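You operate a simulated robot arm through the tools that you are given. There is no shell and no other tool. Be economical: measure what you need, move in short steps, check, and stop when the job is done.

Carry out the task below with a simulated two-armed robot. There is one attempt and no reset: what you move stays moved.

Task
Brush the crumbs off the table and bin the white scrap.
Fine: use the hand brush and put it back; shut the bin lid again. Set down upright: hand brush. Where these are worked on the way, their far stop is far enough and under half their travel is too little: bin lid. What is to be rubbed or washed off counts as gone when no trace of it is left.
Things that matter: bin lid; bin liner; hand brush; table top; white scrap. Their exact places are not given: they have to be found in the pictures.

It is judged by the outcome, as a careful person would: the job done as asked, and still so three seconds after it is handed in. It fails if anything else is knocked over, pushed out of place, dropped, spilled or broken. Lids that push on must go on centred and level and be pressed home; caps that screw on are set level and turned clockwise until they are tight.

Robot
Two 7-joint arms with two-finger parallel grippers on one trunk, on a base that drives. Base frame: it is fixed to the floor where the robot stands at the start and does not move with it; the origin is under the middle of the robot, x ahead of it, y to its left, z up. Readings come in mm, degrees, newtons and seconds.
The left shoulder is at the start at [50, 187, 1060], the right one opposite. Places, roughly: bin lid [-300, 1200, 600]; bin liner [-250, 1250, 250]; table top [700, 100, 700]. Payload 3.43 kg a hand.
The TCP of each hand is the grasp point between the finger pads, 30 mm short of the fingertips. In the tool frame z runs along the fingers and y along their closing line. Largest opening 94 mm; finger width 28, thickness 10; the body of the gripper, 50 by 96 mm, starts 55 mm behind the TCP.
Orientation is that of the tool frame in the base frame, as a unit quaternion [w, x, y, z]. With the fingers straight down and closing along the base's y, the tool's x points along the base's -x, its y along +y and its z along -z.

Tools
- The arms move only by the tool nudge_tool. It takes "left_motion", "right_motion" or both (then of equal length, played together; a hand with none holds still); each is a list of rows, each a list of 3 entries, a list of its own where there are three numbers: the turn, a rotation vector about the base's x, y, z in units of 4 degrees (1.0 is 4 degrees), then the shift along the base's x, y, z in units of 25 mm (1.0 is 25 mm), then the finger opening in mm, from 0 to 94. In form: [[[rx, ry, rz], [dx, dy, dz], gripper], ...]. A call has 1 to 8 rows; each row shifts and turns the commanded pose from where the row before left it. A call with a number of a shift or a turn outside -1 to 1 is refused whole. Each row takes 0.2 s and may step no farther than 50 mm and 8.6 degrees from the row before; otherwise, or with a gripper value out of range, the whole call is refused. Where a pose cannot be reached the arm comes as near as it can. A force on the tool above 40 N (or 10 N above the force at the start of the call, whichever is more), or a blocked arm, ends the call early, and 0.2 s more pass. The fingers move at their own pace (about 153 mm/s each) and stop on an object; they squeeze with about 24 N. The grip force told is the motor's: it shows also when the fingers shut on nothing. Time passes only in rows, and 0.2 s behind the last, so rows that do not move let the fingers close. It gives the time, the measured TCP pose, the force on the tool (base axes), the opening and the grip force at its end, in the units of the frame above (readings bear some noise), with the torque about the TCP (base axes, N m) and any sound that the robot's microphone picked up.
- Cameras (640 x 400 px; columns grow to the right, rows downward): "scene" is now at [121.4, 33.1, 1218.3]; the picture's right is [0.42, -0.91, 0.00], its down [-0.49, -0.23, -0.84] and it looks along [0.76, 0.35, -0.54] (base axes); focal length 214 px, centre (320, 200). "left" rides on the left gripper at [76, -14, -102] in its tool frame; the picture's right is [0.18, 0.98, 0.00], its down [-0.75, 0.14, -0.64] and it looks along [-0.63, 0.12, 0.77] (tool axes); focal length 243 px, centre (320, 200). "right" rides on the right gripper at [76, 14, -103] in its tool frame; the picture's right is [-0.18, 0.98, 0.00], its down [-0.75, -0.14, -0.64] and it looks along [-0.63, -0.12, 0.77] (tool axes); focal length 243 px, centre (320, 200).
- camera(camera): a new picture of that camera. The clock stands still meanwhile.
- move_column(by): slides the trunk up (or, below 0, down) by that many mm; the arms and the scene camera ride with it, the base frame stays. It gives what a move gives, with no picture.
- drive_base(legs): drives the robot by 1 to 6 legs, each [ahead, left, turn to the left] in mm, mm and degrees, along the robot's own axes; the way and the turn of a leg run together, so that a leg with both is an arc; at most 1500 mm and 180 degrees a leg. The arms and the cameras ride along, it lands a little off, and it stops where it bumps. It gives what a move gives.
- head_to(pan, tilt): turns the head with the scene camera to pan (to the left, within 80 degrees either way) and tilt (down, from -29 to 69), counted from straight ahead of the robot. It gives what a move gives.
- point_at(camera, pixels): there is no depth. For up to 12 entries [column, row, z] of the newest picture of that camera ("zoom" is the newest enlarged one), the place [x, y] in the base frame at which the ray of that pixel passes the height z, good to about 3 mm, but the place of the scene camera against the robot may be out by one fixed shift of up to 25 mm in any direction. The clock stands still meanwhile.
- close_up(camera, box): a new picture of the part [left, top, right, bottom] of that camera's present view, enlarged. The clock stands still meanwhile.
- sign_off(): hands the job in; it is judged then, once.

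Go step by step. Measure first, check grasps and placings, and put right what went wrong. The budget is 80 turns and 78 pictures, counting those below and the enlarged ones. Unless the task says otherwise, let go and move clear before handing in, and close with one line.

The tools are called after ">>>" as a command line: name --argument value ..., lists and objects as JSON in quotes. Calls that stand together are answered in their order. nudge_tool: Moves the arms, as the interface text tells. Its arguments: {"type":"object","properties":{"left_motion":{"type":"array"},"right_motion":{"type":"array"}},"required":[]} The other tools are called the same way: move_column (by) slides the trunk up or down; drive_base (legs) drives the base; head_to (pan, tilt) turns the head that bears the scene camera; camera (camera) takes a picture; point_at (camera, pixels) gives the place at which the rays of pixels pass given heights; close_up (camera, box) takes an enlarged picture of a part of a camera's view; sign_off () hands the job in.

At the start:

```text
time: 0.0
left_tool_pos: [273.7, 363.6, 1069.8]
left_tcp_rot: [0.0, -0.001, 1.0, 0.0]
left_force: [-0.6, 0.2, 0.3]
left_wrist_torque: [-0.01, -0.03, 0.03]
left_opening: 93.9
left_grasp_force: 0.1
right_tool_pos: [277.1, 36.0, 1114.8]
right_tcp_rot: [0.0, 0.0, 1.0, 0.001]
right_force: [-0.1, -0.4, 0.3]
right_wrist_torque: [0.02, 0.03, -0.01]
right_opening: 93.8
right_grasp_force: 0.0
trunk travel left (down, up): [-275.0, 157.0]
robot x, y, heading: [0.5, 1.7, 0.0]
head pan, tilt: [24.7, 32.7]
```

scene: 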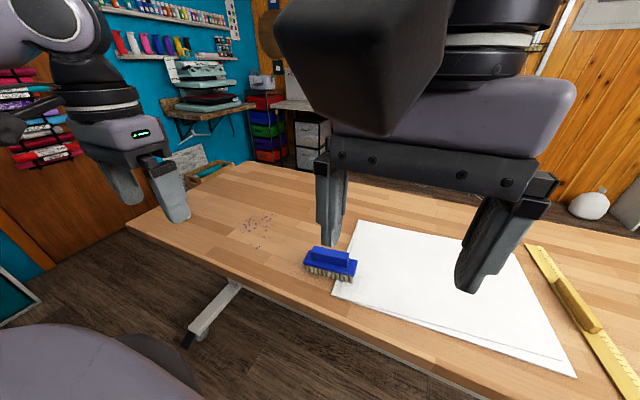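
right: 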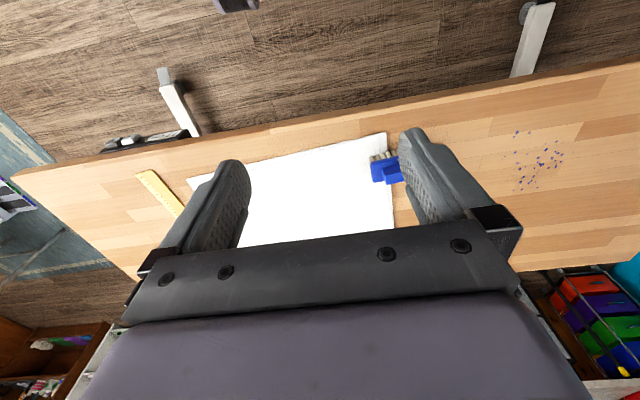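
left: 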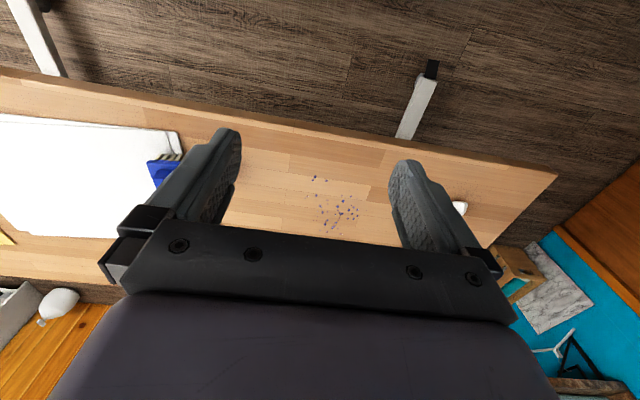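

The left picture shows the crumbs around (338,208) and the white scrap near (460,207); the right picture shows crumbs near (537,160) and the brush at (386,168). I'll triangulate the table height and turn the head toward the bin.

>>> point_at --camera "left" --pixels '[[315, 178, 700], [315, 178, 750], [340, 208, 700], [340, 208, 750], [460, 207, 700], [460, 207, 750], [557, 173, 700], [165, 170, 700], [180, 132, 700], [180, 132, 750]]'

>>> point_at --camera "right" --pixels '[[518, 133, 700], [518, 133, 750], [540, 160, 700], [540, 160, 750], [386, 134, 700], [386, 134, 750], [388, 170, 700], [388, 170, 750]]'

>>> close_up --camera "scene" --box '[200, 190, 420, 320]'

>>> close_up --camera "left" --box '[300, 160, 500, 260]'

>>> head_to --pan 80 --tilt 35

>>> camera --camera "scene"

```text
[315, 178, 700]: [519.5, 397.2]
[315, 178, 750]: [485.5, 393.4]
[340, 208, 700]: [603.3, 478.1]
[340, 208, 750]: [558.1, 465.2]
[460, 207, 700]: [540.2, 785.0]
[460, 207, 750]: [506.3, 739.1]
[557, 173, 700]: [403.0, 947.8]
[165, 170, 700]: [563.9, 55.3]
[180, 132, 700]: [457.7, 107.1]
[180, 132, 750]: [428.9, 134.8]
```

```text
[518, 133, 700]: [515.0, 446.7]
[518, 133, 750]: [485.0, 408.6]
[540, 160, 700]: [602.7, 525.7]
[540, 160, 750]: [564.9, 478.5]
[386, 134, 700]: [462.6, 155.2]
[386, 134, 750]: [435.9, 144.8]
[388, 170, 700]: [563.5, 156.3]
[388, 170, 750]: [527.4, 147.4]
```

```text
2.91 times, centred on (310, 255) of scene
```

zoom: 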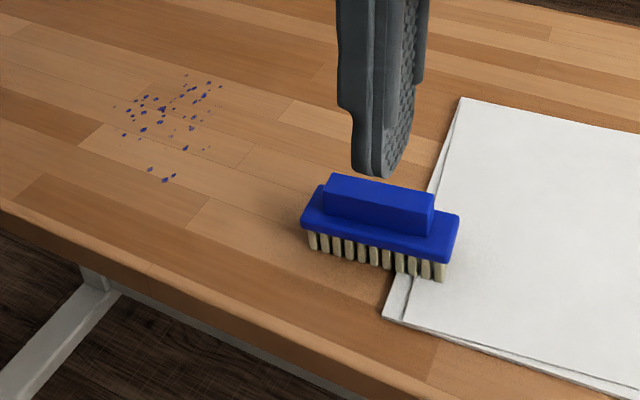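

```text
3.20 times, centred on (400, 210) of left
```

zoom: 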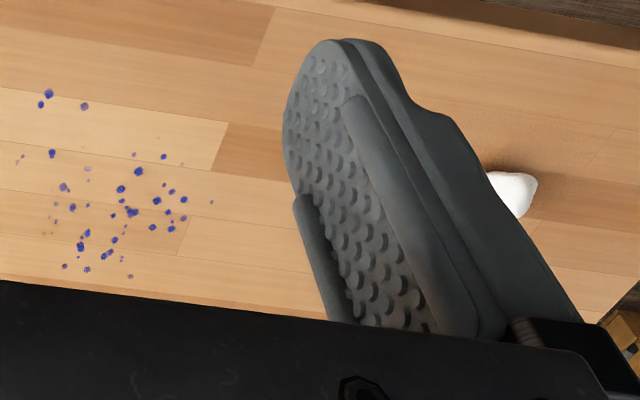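

```text
time: 1.2
left_tool_pos: [273.4, 364.0, 1069.5]
left_tcp_rot: [0.0, 0.0, 1.0, 0.0]
left_force: [0.3, 0.5, -0.4]
left_wrist_torque: [0.02, -0.01, 0.01]
left_opening: 94.0
left_grasp_force: 0.0
right_tool_pos: [278.1, 36.9, 1111.8]
right_tcp_rot: [0.002, 0.011, 1.0, -0.002]
right_force: [10.6, 64.0, -20.9]
right_wrist_torque: [-8.26, -0.37, -5.66]
right_opening: 93.9
right_grasp_force: 0.0
trunk travel left (down, up): [-275.0, 157.0]
robot x, y, heading: [3.1, 0.2, 0.1]
head pan, tilt: [80.0, 35.0]
```

```text
72 pictures are left
```

scene: 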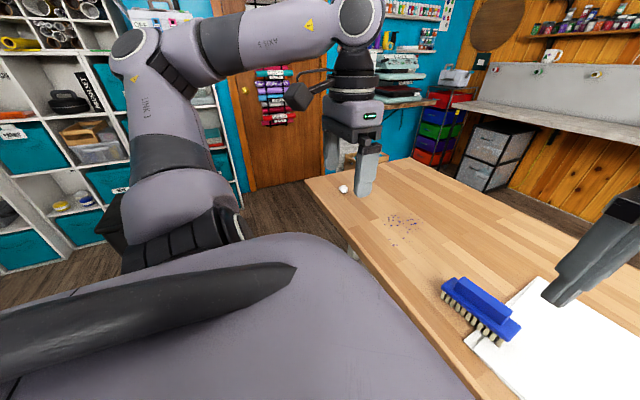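

The crumbs triangulate to a table height of about 768 mm and the brush to roughly (525,130). The right tool reads 64 N after the head turned, so I'll move the right arm off to its own side.

>>> nudge_tool --right_motion '[[[0, 0, 0], [0.3, -0.5, 0], 94], [[0, 0, 0], [0.3, -1, 0], 94], [[0, 0, 0], [0, -1, 0], 94], [[0, 0, 0], [0, -1, 0], 94], [[0, 0, 0], [0, -1, 0], 94], [[0, 0, 0], [0, -1, 0], 94], [[0, 0, 0], [0, -1, 0], 94], [[0, 0, 0], [0, -1, 0], 94]]'

```text
time: 3.0
left_tool_pos: [274.0, 363.5, 1069.5]
left_tcp_rot: [0.0, 0.0, 1.0, 0.0]
left_force: [0.5, -0.6, -0.7]
left_wrist_torque: [0.04, 0.02, 0.02]
left_opening: 94.5
left_grasp_force: 0.1
right_tool_pos: [291.7, -150.9, 1115.3]
right_tcp_rot: [0.001, -0.001, 1.0, 0.001]
right_force: [0.4, 0.1, 0.1]
right_wrist_torque: [0.0, 0.01, 0.03]
right_opening: 94.0
right_grasp_force: 0.1
trunk travel left (down, up): [-275.0, 157.0]
robot x, y, heading: [2.8, -0.3, -0.0]
head pan, tilt: [80.0, 35.0]
```

The right arm is free again. I'll look around the front table edge and measure the brush and scrap with gripper cameras.

>>> point_at --camera "left" --pixels '[[557, 173, 768], [240, 115, 768], [400, 141, 768], [0, 70, 768], [460, 207, 775], [495, 247, 768]]'

>>> camera --camera "right"

>>> head_to --pan 30 --tilt 50

>>> camera --camera "scene"

```text
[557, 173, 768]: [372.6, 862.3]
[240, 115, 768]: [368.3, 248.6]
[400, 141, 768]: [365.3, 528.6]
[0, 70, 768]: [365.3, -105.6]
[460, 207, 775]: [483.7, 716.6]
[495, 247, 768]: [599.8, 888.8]
```

```text
71 pictures are left
```

right: 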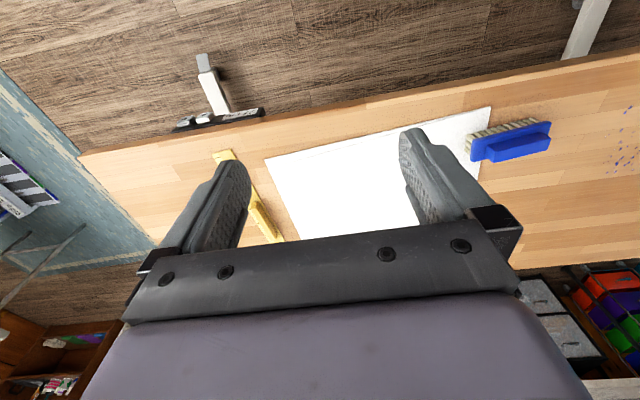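

```text
time: 4.2
left_tool_pos: [273.9, 364.9, 1068.7]
left_tcp_rot: [0.0, -0.001, 1.0, 0.0]
left_force: [0.3, 0.6, -0.4]
left_wrist_torque: [0.02, 0.01, -0.01]
left_opening: 94.0
left_grasp_force: 0.1
right_tool_pos: [292.7, -150.4, 1114.7]
right_tcp_rot: [0.001, 0.0, 1.0, 0.001]
right_force: [0.4, -0.5, 0.3]
right_wrist_torque: [0.0, 0.01, 0.01]
right_opening: 93.9
right_grasp_force: 0.1
trunk travel left (down, up): [-275.0, 157.0]
robot x, y, heading: [2.0, 1.2, -0.3]
head pan, tilt: [30.0, 50.0]
```

```text
70 pictures are left
```

scene: 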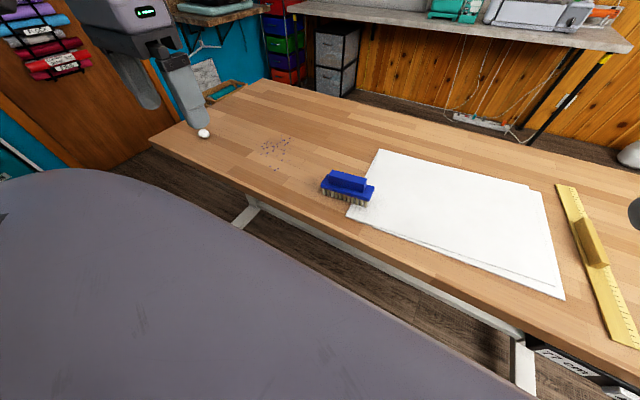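

The table's front edge is at x≈366 and the brush seen from the right camera spans (470-550, 118-162). I'll enlarge it to get its pose.

>>> close_up --camera "right" --box '[450, 90, 570, 170]'

>>> close_up --camera "scene" --box '[310, 150, 400, 220]'

```text
5.00 times, centred on (510, 130) of right
```

zoom: 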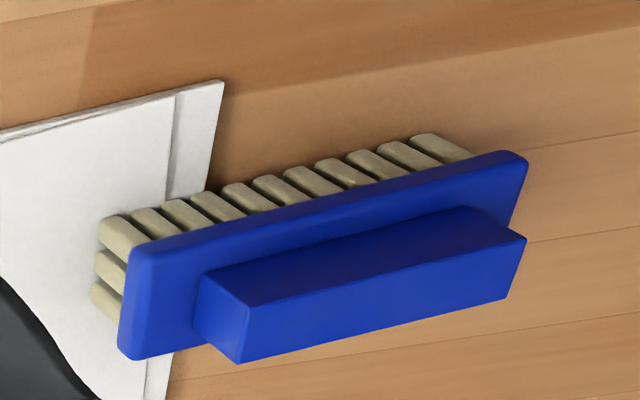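

```text
5.71 times, centred on (355, 185) of scene
```

zoom: 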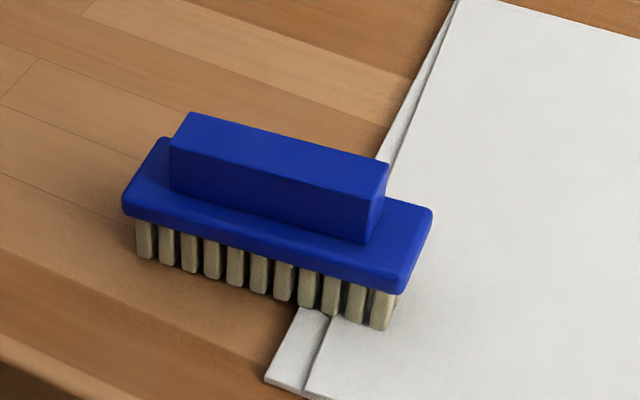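

I'll convert the key corners of the brush to base coordinates: bristle tips (471,134) and (533,118), handle top (500,151), (555,138), (551,148), (498,162).

>>> point_at --camera "right" --pixels '[[471, 134, 768], [533, 118, 768], [500, 151, 820], [555, 138, 820], [551, 148.4, 820], [498, 162.4, 820], [500, 151, 840], [555, 138, 840], [491, 144.5, 800], [546, 131.5, 800], [476, 140, 795], [554, 121.5, 795]]'

>>> point_at --camera "zoom" --pixels '[[150, 257, 768], [380, 330, 768], [172, 150, 820], [192, 112, 820], [388, 163, 820], [370, 203, 820], [172, 150, 840], [192, 112, 840], [388, 163, 840], [370, 203, 840], [365, 242, 795], [172, 187, 795]]'

```text
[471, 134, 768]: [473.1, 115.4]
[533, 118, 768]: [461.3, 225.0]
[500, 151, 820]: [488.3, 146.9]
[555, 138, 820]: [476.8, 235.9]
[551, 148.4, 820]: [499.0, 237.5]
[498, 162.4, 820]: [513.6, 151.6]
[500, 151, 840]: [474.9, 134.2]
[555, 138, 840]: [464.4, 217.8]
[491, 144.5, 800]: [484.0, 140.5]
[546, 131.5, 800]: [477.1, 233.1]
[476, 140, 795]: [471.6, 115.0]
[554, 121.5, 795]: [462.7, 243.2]
```

```text
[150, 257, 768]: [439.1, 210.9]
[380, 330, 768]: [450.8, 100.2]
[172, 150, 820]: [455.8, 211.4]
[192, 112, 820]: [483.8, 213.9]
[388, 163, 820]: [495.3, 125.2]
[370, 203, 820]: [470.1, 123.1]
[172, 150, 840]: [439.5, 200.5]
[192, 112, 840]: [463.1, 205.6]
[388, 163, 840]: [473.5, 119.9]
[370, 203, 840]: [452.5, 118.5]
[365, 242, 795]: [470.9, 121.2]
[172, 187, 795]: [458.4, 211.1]
```

The brush centre comes out near (488,183) with its top at about z 830 and its long axis turned about 7° from y. I'll bring the left hand over it while turning its closing line across the handle.

>>> nudge_tool --left_motion '[[[0, 0, -1], [0.4, -0.34, -0.3], 94], [[0, 0, -1], [0.4, -0.34, -0.3], 94], [[0, 0, -1], [0.4, -0.34, -0.3], 94], [[0, 0, -1], [0.4, -0.34, -0.3], 94], [[0, 0, -1], [0.4, -0.34, -0.3], 94], [[0, 0, -1], [0.4, -0.34, -0.3], 94], [[0, 0, -1], [0.4, -0.34, -0.3], 94], [[0, 0, -1], [0.4, -0.34, -0.3], 94]]'

```text
time: 6.0
left_tool_pos: [354.2, 296.0, 1008.9]
left_tcp_rot: [0.001, 0.276, 0.961, -0.001]
left_force: [0.4, -0.4, 0.6]
left_wrist_torque: [-0.02, -0.01, -0.05]
left_opening: 93.9
left_grasp_force: 0.0
right_tool_pos: [291.5, -150.9, 1113.9]
right_tcp_rot: [0.0, -0.001, 1.0, 0.001]
right_force: [-0.1, 0.1, -0.3]
right_wrist_torque: [-0.01, 0.01, 0.0]
right_opening: 94.2
right_grasp_force: 0.1
trunk travel left (down, up): [-275.0, 157.0]
robot x, y, heading: [0.2, -2.7, 0.0]
head pan, tilt: [30.0, 50.0]
```

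The hand follows well; continuing the same way.

>>> nudge_tool --left_motion '[[[0, 0, -1], [0.4, -0.34, -0.3], 94], [[0, 0, -1], [0.4, -0.34, -0.3], 94], [[0, 0, -1], [0.4, -0.34, -0.3], 94], [[0, 0, -1], [0.4, -0.34, -0.3], 94], [[0, 0, -1], [0.4, -0.34, -0.3], 94], [[0, 0, -1], [0.4, -0.34, -0.3], 94], [[0, 0, -1], [0.4, -0.34, -0.3], 94], [[0, 0, -1], [0.4, -0.34, -0.3], 94]]'

>>> nudge_tool --left_motion '[[[0, 0, -1], [0.4, -0.34, -0.3], 94], [[0, 0, -1], [0.4, -0.34, -0.3], 94], [[0, 0, -1], [0.4, -0.34, -0.3], 94], [[0, 0, -1], [0.4, -0.34, -0.3], 94], [[0, 0, -0.7], [0.4, -0.34, -0.3], 94]]'

>>> camera --camera "left"

>>> camera --camera "scene"

```text
time: 7.8
left_tool_pos: [374.0, 173.6, 946.5]
left_tcp_rot: [0.001, 0.529, 0.849, 0.002]
left_force: [0.6, 0.5, 0.6]
left_wrist_torque: [-0.02, -0.02, 0.0]
left_opening: 94.1
left_grasp_force: 0.0
left hand out of reach, approached as far as the arm can: row 5, 6, 7, 8
right_tool_pos: [291.0, -152.0, 1114.7]
right_tcp_rot: [0.0, 0.0, 1.0, 0.001]
right_force: [0.5, -1.1, -0.3]
right_wrist_torque: [0.01, 0.02, -0.01]
right_opening: 94.1
right_grasp_force: 0.0
trunk travel left (down, up): [-275.0, 157.0]
robot x, y, heading: [-3.0, 1.8, 0.0]
head pan, tilt: [30.0, 50.0]
```

```text
time: 9.0
left_tool_pos: [310.5, 117.2, 904.7]
left_tcp_rot: [0.002, 0.659, 0.752, 0.001]
left_force: [-0.3, -0.1, 0.3]
left_wrist_torque: [0.02, -0.04, 0.0]
left_opening: 93.9
left_grasp_force: 0.1
left hand out of reach, approached as far as the arm can: row 1, 2, 3, 4, 5
right_tool_pos: [291.8, -151.3, 1114.3]
right_tcp_rot: [0.001, 0.0, 1.0, 0.001]
right_force: [0.4, 0.2, -0.1]
right_wrist_torque: [0.0, -0.01, 0.0]
right_opening: 94.1
right_grasp_force: 0.1
trunk travel left (down, up): [-275.0, 157.0]
robot x, y, heading: [2.1, 1.3, 0.1]
head pan, tilt: [30.0, 50.0]
```

```text
67 pictures are left
```

left: 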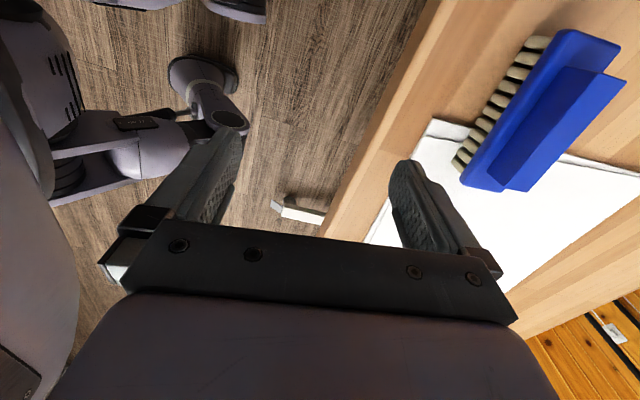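

```text
66 pictures are left
```

scene: 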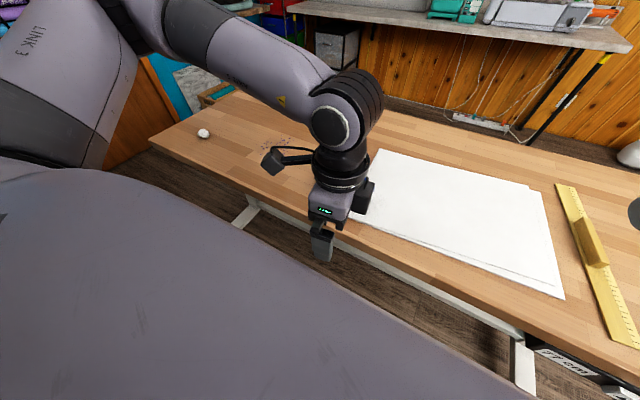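

The turn clockwise runs the wrist out of reach (hand fell back to (310,117)). I'll turn back to the straight orientation and then continue the other way to see which direction leaves the reach.

>>> nudge_tool --left_motion '[[[0, 0, 1], [0, 0.4, 0.3], 94], [[0, 0, 1], [0, 0.4, 0.3], 94], [[0, 0, 1], [0, 0.4, 0.3], 94], [[0, 0, 1], [0, 0.4, 0.3], 94], [[0, 0, 1], [0, 0.4, 0], 94], [[0, 0, 1], [0, 0.4, 0], 94], [[0, 0, 1], [0, 0.4, 0], 94], [[0, 0, 1], [0, 0.4, 0], 94]]'

>>> nudge_tool --left_motion '[[[0, 0, 1], [0, 0, 0], 94], [[0, 0, 1], [0, 0, 0], 94], [[0, 0, 1], [0, 0, 0], 94], [[0, 0, 1], [0, 0, 0], 94], [[0, 0, 1], [0, 0, 0], 94], [[0, 0, 1], [0, 0, 0], 94], [[0, 0, 1], [0, 0, 0], 94], [[0, 0, 1], [0, 0, 0], 94]]'

>>> nudge_tool --left_motion '[[[0, 0, 1], [0, 0, 0], 94], [[0, 0, 1], [0, 0, 0], 94], [[0, 0, 1], [0, 0, 0], 94], [[0, 0, 1], [0, 0, 0], 94], [[0, 0, 0.7], [0, 0, 0], 94], [[0, 0, 0], [1, 0, 0], 94], [[0, 0, 0], [1, 0, 0], 94], [[0, 0, 0], [1, 0, 0], 94]]'

>>> nudge_tool --left_motion '[[[0, 0, 0], [1, 0, 0], 94], [[0, 0, 0], [1, 0, 0], 94], [[0, 0, 0], [1, 0, 0], 94]]'

```text
time: 10.8
left_tool_pos: [312.9, 195.9, 936.2]
left_tcp_rot: [0.0, 0.428, 0.904, 0.001]
left_force: [-0.4, -0.6, -0.2]
left_wrist_torque: [-0.03, 0.0, -0.03]
left_opening: 93.9
left_grasp_force: 0.0
right_tool_pos: [292.1, -151.2, 1115.7]
right_tcp_rot: [0.0, 0.0, 1.0, 0.001]
right_force: [0.7, -0.2, 0.3]
right_wrist_torque: [0.01, -0.02, -0.02]
right_opening: 94.3
right_grasp_force: 0.0
trunk travel left (down, up): [-275.0, 157.0]
robot x, y, heading: [2.4, 0.1, -0.2]
head pan, tilt: [30.0, 50.0]
```

```text
time: 12.6
left_tool_pos: [311.4, 195.1, 936.4]
left_tcp_rot: [0.001, 0.162, 0.987, 0.0]
left_force: [-0.4, -0.2, -0.4]
left_wrist_torque: [-0.02, -0.01, -0.02]
left_opening: 93.9
left_grasp_force: 0.1
right_tool_pos: [292.1, -152.0, 1115.0]
right_tcp_rot: [0.0, 0.001, 1.0, 0.0]
right_force: [0.5, 0.5, 0.3]
right_wrist_torque: [0.0, -0.01, 0.03]
right_opening: 94.1
right_grasp_force: 0.1
trunk travel left (down, up): [-275.0, 157.0]
robot x, y, heading: [2.2, -0.9, 0.4]
head pan, tilt: [30.0, 50.0]
```

```text
time: 14.4
left_tool_pos: [385.3, 196.8, 935.2]
left_tcp_rot: [-0.001, 0.0, 1.0, -0.001]
left_force: [0.4, -0.4, 0.1]
left_wrist_torque: [0.0, -0.04, -0.02]
left_opening: 94.1
left_grasp_force: 0.0
right_tool_pos: [291.9, -151.8, 1115.4]
right_tcp_rot: [0.0, -0.001, 1.0, 0.0]
right_force: [0.0, -0.4, 0.8]
right_wrist_torque: [-0.04, 0.03, 0.0]
right_opening: 94.0
right_grasp_force: 0.1
trunk travel left (down, up): [-275.0, 157.0]
robot x, y, heading: [0.8, -1.9, -0.0]
head pan, tilt: [30.0, 50.0]
```

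```text
time: 15.2
left_tool_pos: [461.3, 198.0, 936.5]
left_tcp_rot: [0.0, 0.0, 1.0, 0.0]
left_force: [0.2, -0.6, 0.1]
left_wrist_torque: [-0.01, 0.01, 0.0]
left_opening: 94.0
left_grasp_force: 0.0
right_tool_pos: [292.8, -151.6, 1116.0]
right_tcp_rot: [0.0, 0.0, 1.0, 0.001]
right_force: [0.2, 0.1, 0.8]
right_wrist_torque: [-0.03, 0.0, -0.02]
right_opening: 94.0
right_grasp_force: 0.0
trunk travel left (down, up): [-275.0, 157.0]
robot x, y, heading: [1.1, 0.9, -0.0]
head pan, tilt: [30.0, 50.0]
```

With the straight orientation it reaches (461,198) without trouble, so the turn direction was the limit. Now I'll turn the other way over the brush.

>>> nudge_tool --left_motion '[[[0, 0, 1], [0.2, -0.1, 0], 94], [[0, 0, 1], [0.2, -0.1, 0], 94], [[0, 0, 1], [0.2, -0.1, 0], 94], [[0, 0, 1], [0.2, -0.1, 0], 94], [[0, 0, 1], [0.2, -0.1, 0], 94], [[0, 0, 1], [0, 0, 0], 94], [[0, 0, 1], [0, 0, 0], 94], [[0, 0, 1], [0, 0, 0], 94]]'

>>> nudge_tool --left_motion '[[[0, 0, 1], [0, 0, 0], 94], [[0, 0, 1], [0, 0, 0], 94], [[0, 0, 1], [0, 0, 0], 94], [[0, 0, 1], [0, 0, 0], 94], [[0, 0, 1], [0, 0, 0], 94], [[0, 0, 1], [0, 0, 0], 94], [[0, 0, 1], [0, 0, 0], 94], [[0, 0, 1], [0, 0, 0], 94]]'

>>> nudge_tool --left_motion '[[[0, 0, 1], [0, 0, 0], 94], [[0, 0, 1], [0, 0, 0], 94], [[0, 0, 1], [0, 0, 0], 94], [[0, 0, 1], [0, 0, 0], 94], [[0, 0, 1], [0, 0, 0], 94], [[0, 0, 1], [0, 0, 0], 94], [[0, 0, 1], [0, 0, 0], 94], [[0, 0, 1], [0, 0, 0], 94]]'

>>> camera --camera "left"

```text
time: 17.0
left_tool_pos: [484.3, 186.3, 936.8]
left_tcp_rot: [0.002, -0.276, 0.961, -0.001]
left_force: [-0.3, 0.9, -0.1]
left_wrist_torque: [-0.01, -0.03, -0.04]
left_opening: 94.0
left_grasp_force: 0.1
left hand out of reach, approached as far as the arm can: row 8
right_tool_pos: [291.5, -152.3, 1114.9]
right_tcp_rot: [0.0, 0.0, 1.0, 0.0]
right_force: [0.2, -0.1, 0.4]
right_wrist_torque: [0.02, -0.01, 0.0]
right_opening: 94.2
right_grasp_force: 0.1
trunk travel left (down, up): [-275.0, 157.0]
robot x, y, heading: [2.3, 1.7, -0.0]
head pan, tilt: [30.0, 50.0]
```

```text
time: 18.8
left_tool_pos: [483.9, 186.2, 936.1]
left_tcp_rot: [0.0, -0.531, 0.847, 0.001]
left_force: [-0.2, -1.0, 0.3]
left_wrist_torque: [0.0, 0.0, 0.01]
left_opening: 94.1
left_grasp_force: 0.0
right_tool_pos: [291.9, -150.9, 1115.0]
right_tcp_rot: [0.0, 0.0, 1.0, 0.001]
right_force: [-0.9, -0.1, 0.2]
right_wrist_torque: [0.02, 0.04, -0.01]
right_opening: 94.1
right_grasp_force: 0.0
trunk travel left (down, up): [-275.0, 157.0]
robot x, y, heading: [4.1, 4.7, 0.4]
head pan, tilt: [30.0, 50.0]
```

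```text
time: 20.6
left_tool_pos: [483.7, 187.0, 936.2]
left_tcp_rot: [0.0, 0.744, -0.668, 0.0]
left_force: [-0.1, -0.6, -0.3]
left_wrist_torque: [0.01, -0.02, -0.02]
left_opening: 94.0
left_grasp_force: 0.0
right_tool_pos: [291.1, -150.9, 1115.0]
right_tcp_rot: [0.001, 0.0, 1.0, 0.0]
right_force: [-0.8, -0.3, -0.1]
right_wrist_torque: [-0.01, 0.03, 0.01]
right_opening: 94.0
right_grasp_force: 0.0
trunk travel left (down, up): [-275.0, 157.0]
robot x, y, heading: [0.7, 3.3, -0.2]
head pan, tilt: [30.0, 50.0]
```

```text
65 pictures are left
```

left: 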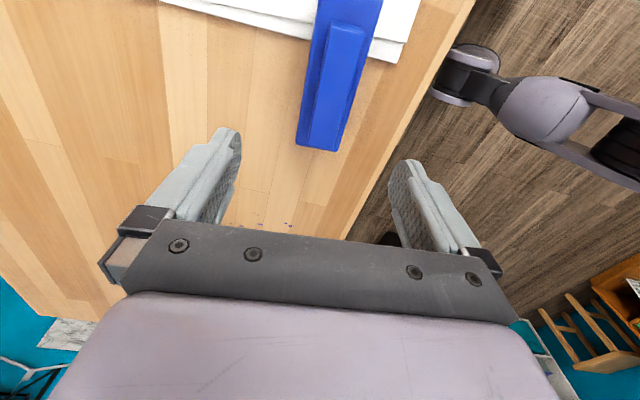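

Turning this way works (about 96°, hand at (484,187)). I'll measure the brush in this view: plate end corners (297,143), (339,150), handle end (306,140)-(336,148).

>>> close_up --camera "left" --box '[240, 0, 440, 160]'

```text
2.50 times, centred on (340, 80) of left
```

zoom: 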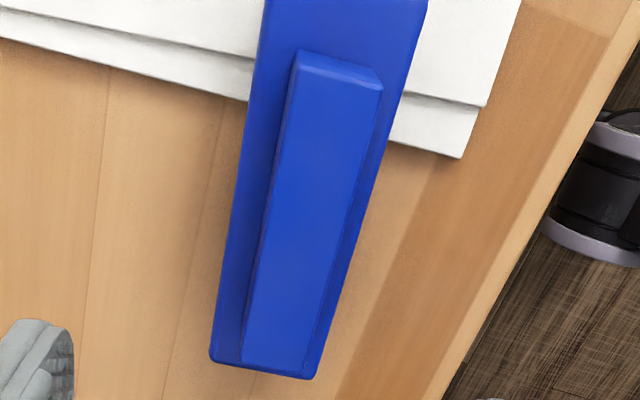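

>>> point_at --camera "zoom" --pixels '[[300, 72, 830], [380, 90, 830], [304, 370, 830], [242, 362, 830], [300, 72, 840], [304, 370, 840], [210, 358, 800], [305, 378, 800], [460, 157, 768]]'

>>> point_at --camera "right" --pixels '[[494.4, 106, 768]]'

```text
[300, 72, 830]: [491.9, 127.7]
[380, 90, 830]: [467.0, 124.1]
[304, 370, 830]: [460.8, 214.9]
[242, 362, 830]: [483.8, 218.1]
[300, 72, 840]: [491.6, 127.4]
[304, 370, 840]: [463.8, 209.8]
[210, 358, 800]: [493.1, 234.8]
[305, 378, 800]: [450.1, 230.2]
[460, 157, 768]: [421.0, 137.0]
```

```text
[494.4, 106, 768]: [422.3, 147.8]
```

This closer view puts the handle centre near (476,171). I'll move there and descend to z≈885 for another look before going down.

>>> nudge_tool --left_motion '[[[0, 0, -0.25], [-0.3, -0.6, -0.5], 94], [[0, 0, 0], [0, 0, -0.5], 94], [[0, 0, 0], [0, 0, -0.5], 94], [[0, 0, 0], [0, 0, -0.5], 94], [[0, 0, 0], [0, 0, 0], 94]]'

>>> camera --camera "left"

>>> camera --camera "scene"

>>> camera --camera "right"

```text
time: 21.8
left_tool_pos: [466.3, 183.6, 888.1]
left_tcp_rot: [0.0, 0.738, -0.675, 0.0]
left_force: [0.2, -0.4, -0.6]
left_wrist_torque: [0.03, -0.02, 0.01]
left_opening: 93.9
left_grasp_force: 0.1
left hand out of reach, approached as far as the arm can: row 1, 3, 4
right_tool_pos: [291.2, -151.9, 1115.1]
right_tcp_rot: [0.0, 0.0, 1.0, 0.001]
right_force: [-0.8, -0.5, -0.6]
right_wrist_torque: [0.05, -0.01, 0.0]
right_opening: 94.0
right_grasp_force: 0.0
trunk travel left (down, up): [-275.0, 157.0]
robot x, y, heading: [3.3, 0.5, -0.2]
head pan, tilt: [30.0, 50.0]
```

```text
63 pictures are left
```

left: 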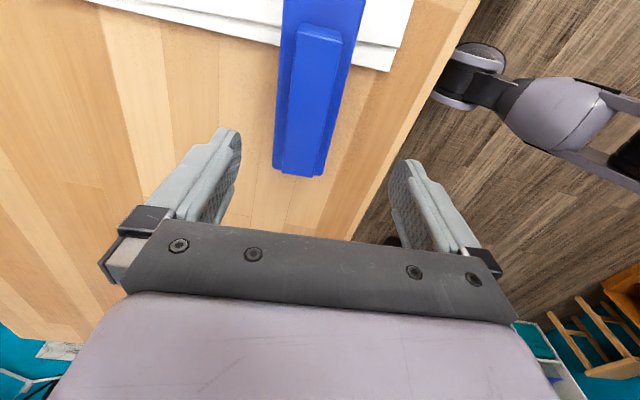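

```text
62 pictures are left
```

scene: 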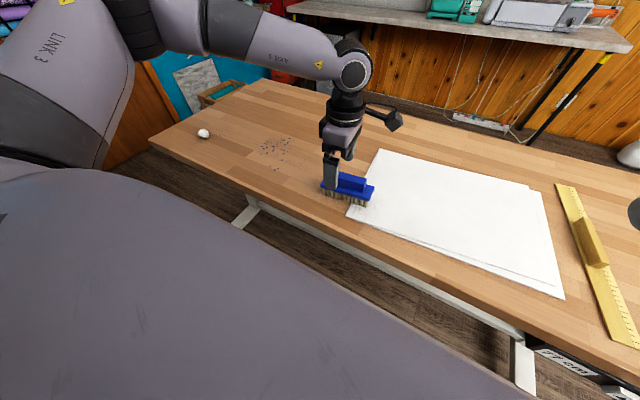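

```text
61 pictures are left
```

right: 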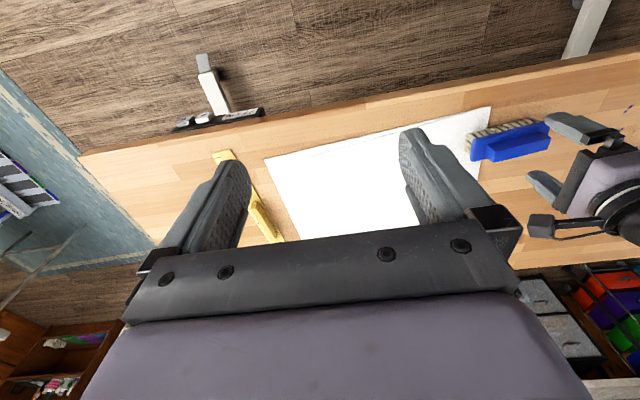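

The arm is at the edge of its reach, so the base should come closer. I'll check how far the base's foot (seen at (478,65) in the left picture) is from the table and re-measure the handle.

>>> point_at --camera "left" --pixels '[[478, 50, 50], [430, 95, 50], [340, 36, 830], [302, 30, 830], [320, 176, 830], [283, 174, 830], [391, 71, 768]]'

>>> head_to --pan 0 --tilt 69

>>> camera --camera "scene"

```text
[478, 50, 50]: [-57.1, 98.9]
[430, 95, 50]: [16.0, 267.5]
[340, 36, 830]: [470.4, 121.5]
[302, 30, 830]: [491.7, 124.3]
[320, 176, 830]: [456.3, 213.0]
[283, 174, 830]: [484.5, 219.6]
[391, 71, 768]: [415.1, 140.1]
```

```text
time: 22.8
left_tool_pos: [465.6, 184.0, 888.8]
left_tcp_rot: [0.0, 0.737, -0.676, 0.0]
left_force: [-1.1, -0.3, -0.7]
left_wrist_torque: [0.0, -0.01, 0.01]
left_opening: 93.9
left_grasp_force: 0.1
right_tool_pos: [291.9, -150.3, 1115.4]
right_tcp_rot: [0.0, 0.0, 1.0, 0.001]
right_force: [0.3, 0.7, 0.9]
right_wrist_torque: [0.0, 0.02, 0.01]
right_opening: 94.1
right_grasp_force: 0.1
trunk travel left (down, up): [-275.0, 157.0]
robot x, y, heading: [-3.5, 0.7, -0.2]
head pan, tilt: [0.0, 68.8]
```

```text
60 pictures are left
```

scene: 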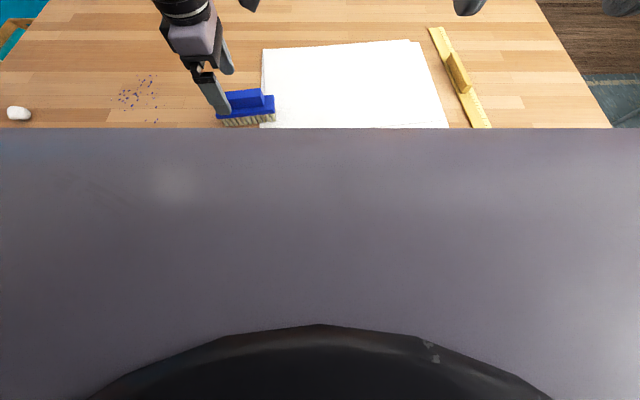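

The paper corner again reads (415,140); the handle centre is about (476,170). I'll raise the hand and creep the base 60 mm forward.

>>> nudge_tool --left_motion '[[[0, 0, 0], [-0.5, 0.2, 0.8], 94], [[0, 0, 0], [-0.5, 0, 0.8], 94]]'

>>> drive_base --legs '[[60, 0, 0]]'

```text
time: 23.4
left_tool_pos: [442.0, 188.7, 928.5]
left_tcp_rot: [0.0, 0.737, -0.675, 0.0]
left_force: [-0.6, -0.4, -0.2]
left_wrist_torque: [-0.02, -0.02, -0.02]
left_opening: 94.1
left_grasp_force: 0.1
right_tool_pos: [291.9, -152.0, 1114.4]
right_tcp_rot: [-0.001, -0.001, 1.0, 0.001]
right_force: [0.1, -0.4, -0.3]
right_wrist_torque: [-0.01, -0.03, -0.02]
right_opening: 94.0
right_grasp_force: 0.0
trunk travel left (down, up): [-275.0, 157.0]
robot x, y, heading: [3.1, -0.1, -0.1]
head pan, tilt: [0.0, 68.8]
```

```text
time: 24.3
left_tool_pos: [501.6, 188.7, 927.5]
left_tcp_rot: [0.0, 0.737, -0.676, -0.001]
left_force: [0.4, -1.3, -0.2]
left_wrist_torque: [-0.03, 0.0, -0.01]
left_opening: 94.4
left_grasp_force: 0.1
right_tool_pos: [352.4, -151.4, 1115.0]
right_tcp_rot: [0.0, 0.001, 1.0, 0.001]
right_force: [0.5, 0.4, -0.5]
right_wrist_torque: [-0.01, 0.02, 0.02]
right_opening: 94.2
right_grasp_force: 0.2
trunk travel left (down, up): [-275.0, 157.0]
robot x, y, heading: [59.6, -0.5, -0.0]
head pan, tilt: [0.0, 68.8]
```

No bump. Now to (476,171) at z≈890, and look.

>>> nudge_tool --left_motion '[[[0, 0, 0], [-0.5, -0.35, 0], 94], [[0, 0, 0], [-0.5, -0.35, 0], 94], [[0, 0, 0], [0, 0, -0.7], 94], [[0, 0, 0], [0, 0, -0.7], 94], [[0, 0, 0], [0, 0, 0], 94]]'

>>> camera --camera "left"

>>> close_up --camera "right" --box '[440, 60, 640, 240]'

>>> close_up --camera "scene" --box '[150, 0, 330, 130]'

```text
time: 25.5
left_tool_pos: [475.9, 171.9, 894.1]
left_tcp_rot: [-0.001, 0.737, -0.676, -0.001]
left_force: [-0.2, -0.3, 0.1]
left_wrist_torque: [0.01, 0.01, 0.01]
left_opening: 94.0
left_grasp_force: 0.1
right_tool_pos: [351.1, -151.9, 1115.1]
right_tcp_rot: [0.0, 0.0, 1.0, 0.001]
right_force: [-0.8, -0.4, -0.1]
right_wrist_torque: [0.01, 0.03, -0.01]
right_opening: 93.9
right_grasp_force: 0.0
trunk travel left (down, up): [-275.0, 157.0]
robot x, y, heading: [56.3, -0.4, -0.3]
head pan, tilt: [0.0, 68.8]
```

```text
59 pictures are left
```

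left: 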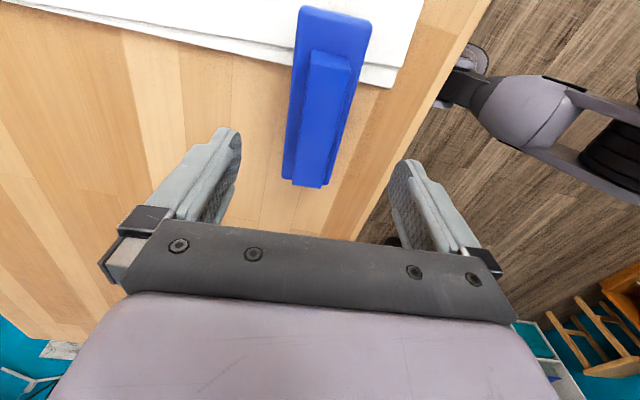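

```text
2.22 times, centred on (540, 150) of right
```

zoom: 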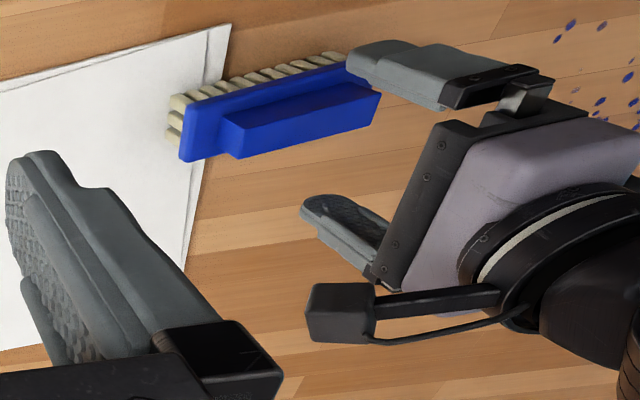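

```text
3.08 times, centred on (240, 65) of scene
```

zoom: 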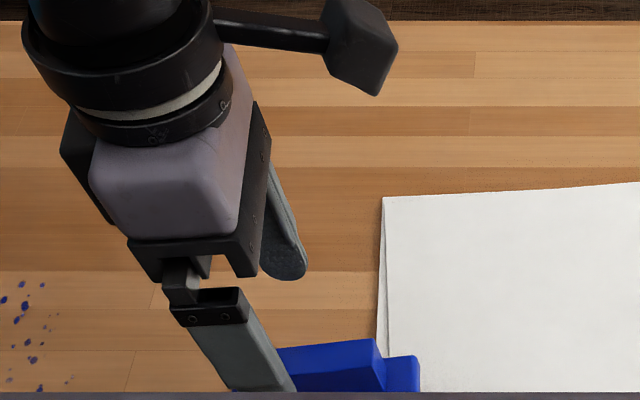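

I'll convert the handle's ends in this view (far (312,53),(350,60); near (292,182),(322,187)).

>>> point_at --camera "left" --pixels '[[312, 53, 835], [350, 58, 835], [322, 187, 835], [294, 183, 835], [283, 178, 800], [330, 184, 800], [303, 8, 800], [371, 20, 800], [320, 144, 844]]'

```text
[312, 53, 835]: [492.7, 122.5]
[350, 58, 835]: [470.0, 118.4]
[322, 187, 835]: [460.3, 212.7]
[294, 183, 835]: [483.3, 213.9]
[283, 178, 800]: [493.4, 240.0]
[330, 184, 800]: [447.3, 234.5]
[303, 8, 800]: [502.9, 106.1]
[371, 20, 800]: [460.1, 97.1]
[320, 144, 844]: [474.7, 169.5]
```

Handle centre is (476.5,167) with a 5.7° turn, matching the hand. Descending to z≈842 so the tips sit beside the handle, then closing.

>>> nudge_tool --left_motion '[[[0, 0, 0], [0, -0.15, -0.5], 94], [[0, 0, 0], [0, 0, -0.5], 94], [[0, 0, 0], [0, 0, -0.5], 94], [[0, 0, 0], [0, 0, -0.5], 94], [[0, 0, 0], [0, 0, 0], 94]]'

>>> camera --camera "left"

>>> close_up --camera "right" --box '[440, 60, 640, 240]'

```text
time: 26.7
left_tool_pos: [477.5, 169.4, 844.7]
left_tcp_rot: [0.001, 0.737, -0.676, 0.0]
left_force: [0.6, -0.6, -0.1]
left_wrist_torque: [-0.01, 0.01, 0.0]
left_opening: 94.0
left_grasp_force: 0.1
right_tool_pos: [351.0, -151.5, 1116.0]
right_tcp_rot: [0.0, 0.0, 1.0, 0.001]
right_force: [-0.1, 0.2, -0.7]
right_wrist_torque: [-0.03, 0.0, 0.01]
right_opening: 93.9
right_grasp_force: 0.1
trunk travel left (down, up): [-275.0, 157.0]
robot x, y, heading: [60.7, 2.9, -0.2]
head pan, tilt: [0.0, 68.8]
```

```text
56 pictures are left
```

left: 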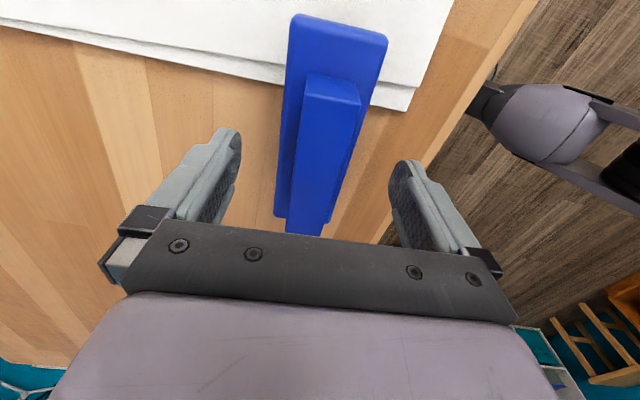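

```text
2.22 times, centred on (540, 150) of right
```

zoom: 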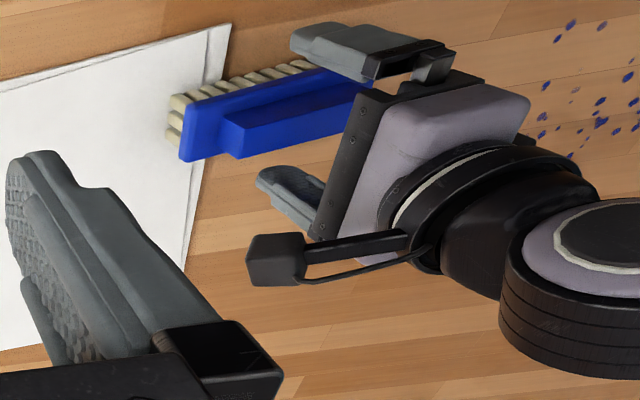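

Fingers straddle the handle evenly (columns 240 and 390 around 320). Going 7 mm lower, then closing.

>>> nudge_tool --left_motion '[[[0, 0, 0], [0, 0, -0.28], 94], [[0, 0, 0], [0, 0, 0], 60], [[0, 0, 0], [0, 0, 0], 30], [[0, 0, 0], [0, 0, 0], 0], [[0, 0, 0], [0, 0, 0], 0], [[0, 0, 0], [0, 0, 0], 0]]'

>>> camera --camera "left"

>>> close_up --camera "right" --box '[440, 60, 640, 240]'

```text
time: 28.1
left_tool_pos: [474.4, 171.0, 838.2]
left_tcp_rot: [0.0, 0.737, -0.675, 0.0]
left_force: [0.4, 0.8, 0.7]
left_wrist_torque: [0.07, 0.0, -0.06]
left_opening: 45.6
left_grasp_force: 24.7
left hand out of reach, approached as far as the arm can: row 1
right_tool_pos: [351.1, -151.6, 1115.3]
right_tcp_rot: [0.0, 0.0, 1.0, 0.001]
right_force: [0.1, 0.0, -0.5]
right_wrist_torque: [0.05, -0.05, 0.0]
right_opening: 94.1
right_grasp_force: 0.1
trunk travel left (down, up): [-275.0, 157.0]
robot x, y, heading: [58.4, 0.6, -0.0]
head pan, tilt: [0.0, 68.8]
```

```text
54 pictures are left
```

left: 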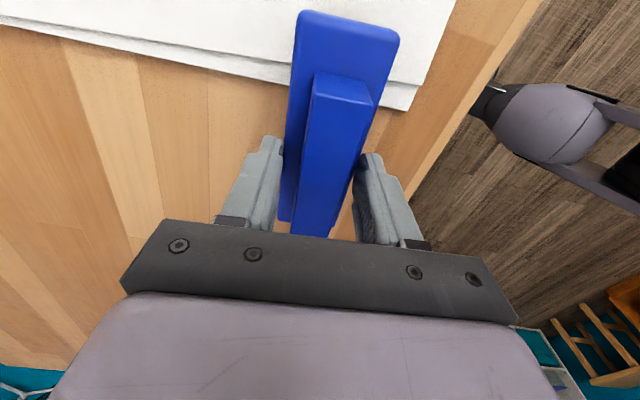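

```text
2.22 times, centred on (540, 150) of right
```

zoom: 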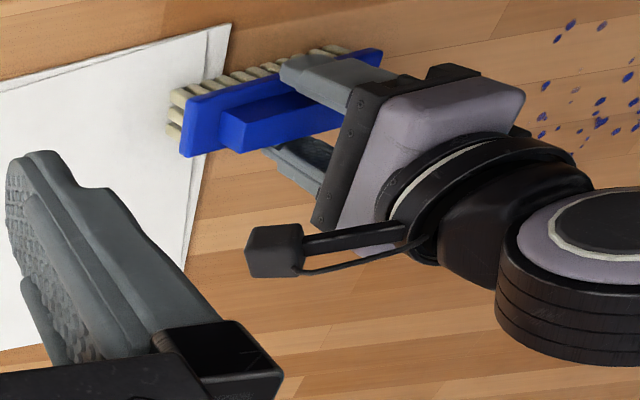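

It closed at 45.6 mm, which is the plate edge, only with the tips. I'll open, raise, drive 40 mm closer, and regrip the plate deeper.

>>> nudge_tool --left_motion '[[[0, 0, 0], [0, 0, 0], 94], [[0, 0, 0], [0, 0, 0], 94], [[0, 0, 0], [0, 0, 0.8], 94], [[0, 0, 0], [0, 0, 1], 94]]'

>>> drive_base --legs '[[50, 0, 0]]'

>>> nudge_tool --left_motion '[[[0, 0, 0], [-1, 0, 0], 94], [[0, 0, 0], [-1, 0, 0], 94], [[0, 0, 0], [0, 0, 0], 94]]'

>>> camera --camera "left"

```text
time: 29.1
left_tool_pos: [472.8, 172.5, 884.3]
left_tcp_rot: [0.001, 0.737, -0.676, 0.0]
left_force: [-0.3, -0.5, -0.2]
left_wrist_torque: [-0.02, -0.02, -0.01]
left_opening: 94.0
left_grasp_force: 0.0
right_tool_pos: [350.1, -151.5, 1114.5]
right_tcp_rot: [0.0, -0.001, 1.0, 0.001]
right_force: [-0.3, 0.1, -0.3]
right_wrist_torque: [0.01, 0.04, -0.01]
right_opening: 93.9
right_grasp_force: 0.1
trunk travel left (down, up): [-275.0, 157.0]
robot x, y, heading: [60.3, -1.6, -0.0]
head pan, tilt: [0.0, 68.8]
```

```text
time: 30.1
left_tool_pos: [522.7, 171.8, 884.1]
left_tcp_rot: [0.0, 0.737, -0.676, 0.0]
left_force: [0.2, 0.6, -0.3]
left_wrist_torque: [0.02, 0.03, 0.01]
left_opening: 94.1
left_grasp_force: 0.1
right_tool_pos: [400.0, -151.6, 1115.3]
right_tcp_rot: [0.001, -0.001, 1.0, 0.001]
right_force: [0.5, -0.4, 0.1]
right_wrist_torque: [0.01, -0.02, 0.04]
right_opening: 93.9
right_grasp_force: 0.0
trunk travel left (down, up): [-275.0, 157.0]
robot x, y, heading: [107.2, 0.5, 0.1]
head pan, tilt: [0.0, 68.8]
```

```text
time: 30.9
left_tool_pos: [471.4, 172.2, 884.7]
left_tcp_rot: [0.0, 0.738, -0.674, 0.001]
left_force: [0.8, -0.1, 0.9]
left_wrist_torque: [0.01, -0.03, -0.01]
left_opening: 94.2
left_grasp_force: 0.0
right_tool_pos: [401.5, -152.8, 1116.5]
right_tcp_rot: [0.0, 0.0, 1.0, 0.001]
right_force: [-0.2, -0.2, -0.1]
right_wrist_torque: [-0.01, 0.0, -0.01]
right_opening: 93.9
right_grasp_force: 0.1
trunk travel left (down, up): [-275.0, 157.0]
robot x, y, heading: [107.2, -3.6, -0.2]
head pan, tilt: [0.0, 68.8]
```

```text
52 pictures are left
```

left: 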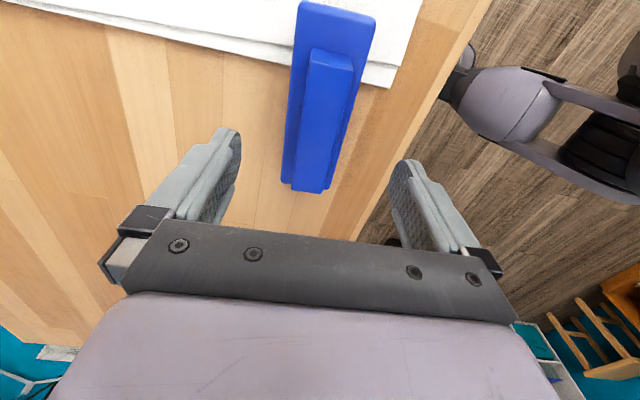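

Still centred. Lowering to z≈828 and closing on the plate.

>>> nudge_tool --left_motion '[[[0, 0, 0], [0.1, -0.16, -0.5], 94], [[0, 0, 0], [0, 0, -0.6], 94], [[0, 0, 0], [0, 0, -0.6], 94], [[0, 0, 0], [0, 0, -0.6], 94], [[0, 0, 0], [0, 0, 0], 60], [[0, 0, 0], [0, 0, 0], 30], [[0, 0, 0], [0, 0, 0], 0], [[0, 0, 0], [0, 0, 0], 0]]'

>>> camera --camera "left"

>>> close_up --camera "right" --box '[400, 40, 600, 220]'

```text
time: 32.7
left_tool_pos: [475.1, 167.7, 825.7]
left_tcp_rot: [-0.001, 0.737, -0.676, 0.0]
left_force: [0.2, 0.4, 0.0]
left_wrist_torque: [-0.03, -0.04, 0.03]
left_opening: 45.7
left_grasp_force: 23.8
right_tool_pos: [401.1, -150.0, 1114.3]
right_tcp_rot: [0.0, 0.001, 1.0, 0.001]
right_force: [0.3, -0.1, 0.0]
right_wrist_torque: [-0.01, 0.0, -0.01]
right_opening: 94.0
right_grasp_force: 0.1
trunk travel left (down, up): [-275.0, 157.0]
robot x, y, heading: [106.9, -2.6, 0.1]
head pan, tilt: [0.0, 68.8]
```

```text
51 pictures are left
```

left: 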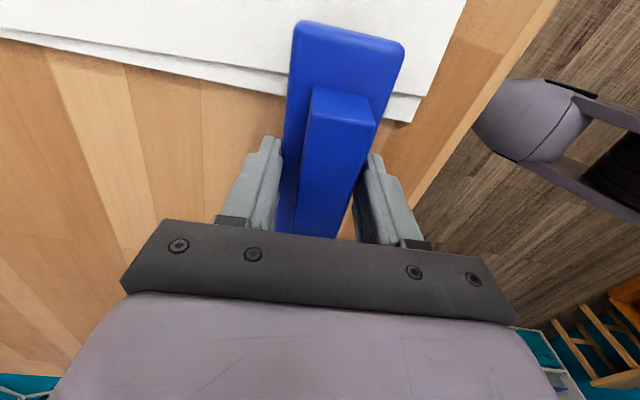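

```text
2.22 times, centred on (500, 130) of right
```

zoom: 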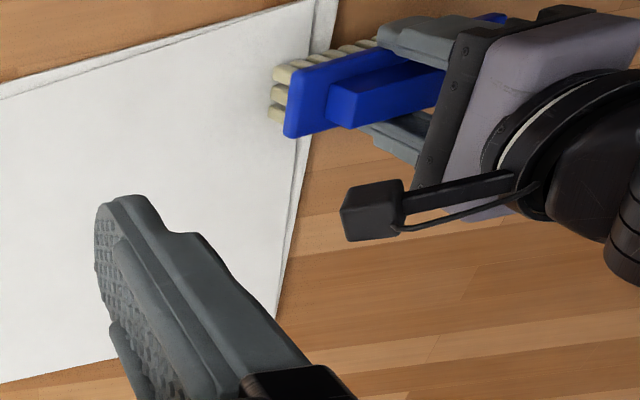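

The plate is held (45.7 mm, 24 N); the put-back pose is TCP (475.1,167.7,825.7). I'll lift, check, then slide the base left toward the crumbs.

>>> nudge_tool --left_motion '[[[0, 0, 0], [0, 0, 0.5], 0], [[0, 0, 0], [0, 0, 0.6], 0], [[0, 0, 0], [0, 0, 0.6], 0], [[0, 0, 0], [0, 0, 0.6], 0], [[0, 0, 0], [0, 0, 0], 0]]'

>>> head_to --pan 50 --tilt 45

>>> camera --camera "scene"

>>> camera --camera "left"

```text
time: 33.9
left_tool_pos: [473.8, 169.4, 883.7]
left_tcp_rot: [0.0, 0.738, -0.675, 0.0]
left_force: [0.2, -0.6, -1.1]
left_wrist_torque: [-0.01, -0.04, 0.05]
left_opening: 45.7
left_grasp_force: 23.8
right_tool_pos: [401.6, -150.8, 1115.1]
right_tcp_rot: [0.0, 0.001, 1.0, 0.002]
right_force: [0.0, 1.0, 0.0]
right_wrist_torque: [0.02, 0.02, -0.02]
right_opening: 93.9
right_grasp_force: 0.0
trunk travel left (down, up): [-275.0, 157.0]
robot x, y, heading: [104.7, -4.9, -0.1]
head pan, tilt: [0.0, 68.8]
```

```text
time: 35.0
left_tool_pos: [474.2, 169.0, 883.9]
left_tcp_rot: [0.0, 0.737, -0.676, -0.001]
left_force: [0.4, -0.3, -0.7]
left_wrist_torque: [-0.01, 0.02, 0.03]
left_opening: 45.5
left_grasp_force: 23.8
right_tool_pos: [400.5, -150.1, 1114.9]
right_tcp_rot: [0.0, 0.0, 1.0, 0.001]
right_force: [0.4, -0.5, -0.9]
right_wrist_torque: [0.03, -0.02, -0.01]
right_opening: 94.2
right_grasp_force: 0.0
trunk travel left (down, up): [-275.0, 157.0]
robot x, y, heading: [113.6, -1.0, 0.1]
head pan, tilt: [50.0, 45.0]
```

```text
49 pictures are left
```

scene: 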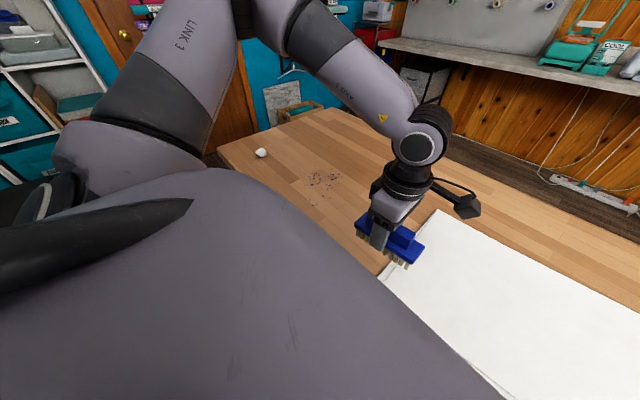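

```text
48 pictures are left
```

left: 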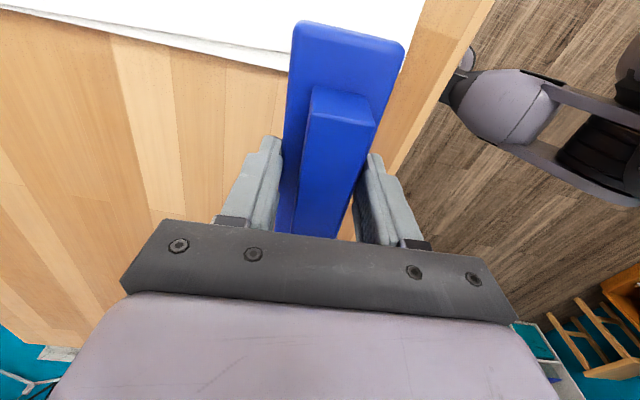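

The brush lifted level and steady. I'll enlarge the crumbs in the scene view to map them.

>>> close_up --camera "scene" --box '[240, 130, 370, 220]'

>>> point_at --camera "zoom" --pixels '[[320, 200, 768], [340, 250, 768], [370, 370, 768], [350, 200, 768], [480, 200, 768], [480, 260, 768], [340, 300, 768], [100, 110, 780], [460, 300, 768], [400, 180, 768]]'

```text
4.44 times, centred on (305, 175) of scene
```

zoom: 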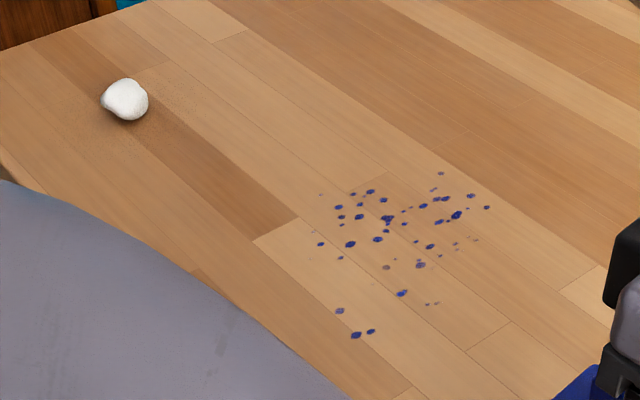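

```text
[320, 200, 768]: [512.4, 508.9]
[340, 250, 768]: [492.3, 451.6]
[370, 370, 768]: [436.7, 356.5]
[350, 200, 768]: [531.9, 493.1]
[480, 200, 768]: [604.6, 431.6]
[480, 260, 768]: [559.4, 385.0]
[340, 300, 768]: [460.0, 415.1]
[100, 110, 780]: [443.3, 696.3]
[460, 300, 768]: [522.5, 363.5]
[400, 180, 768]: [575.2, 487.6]
```

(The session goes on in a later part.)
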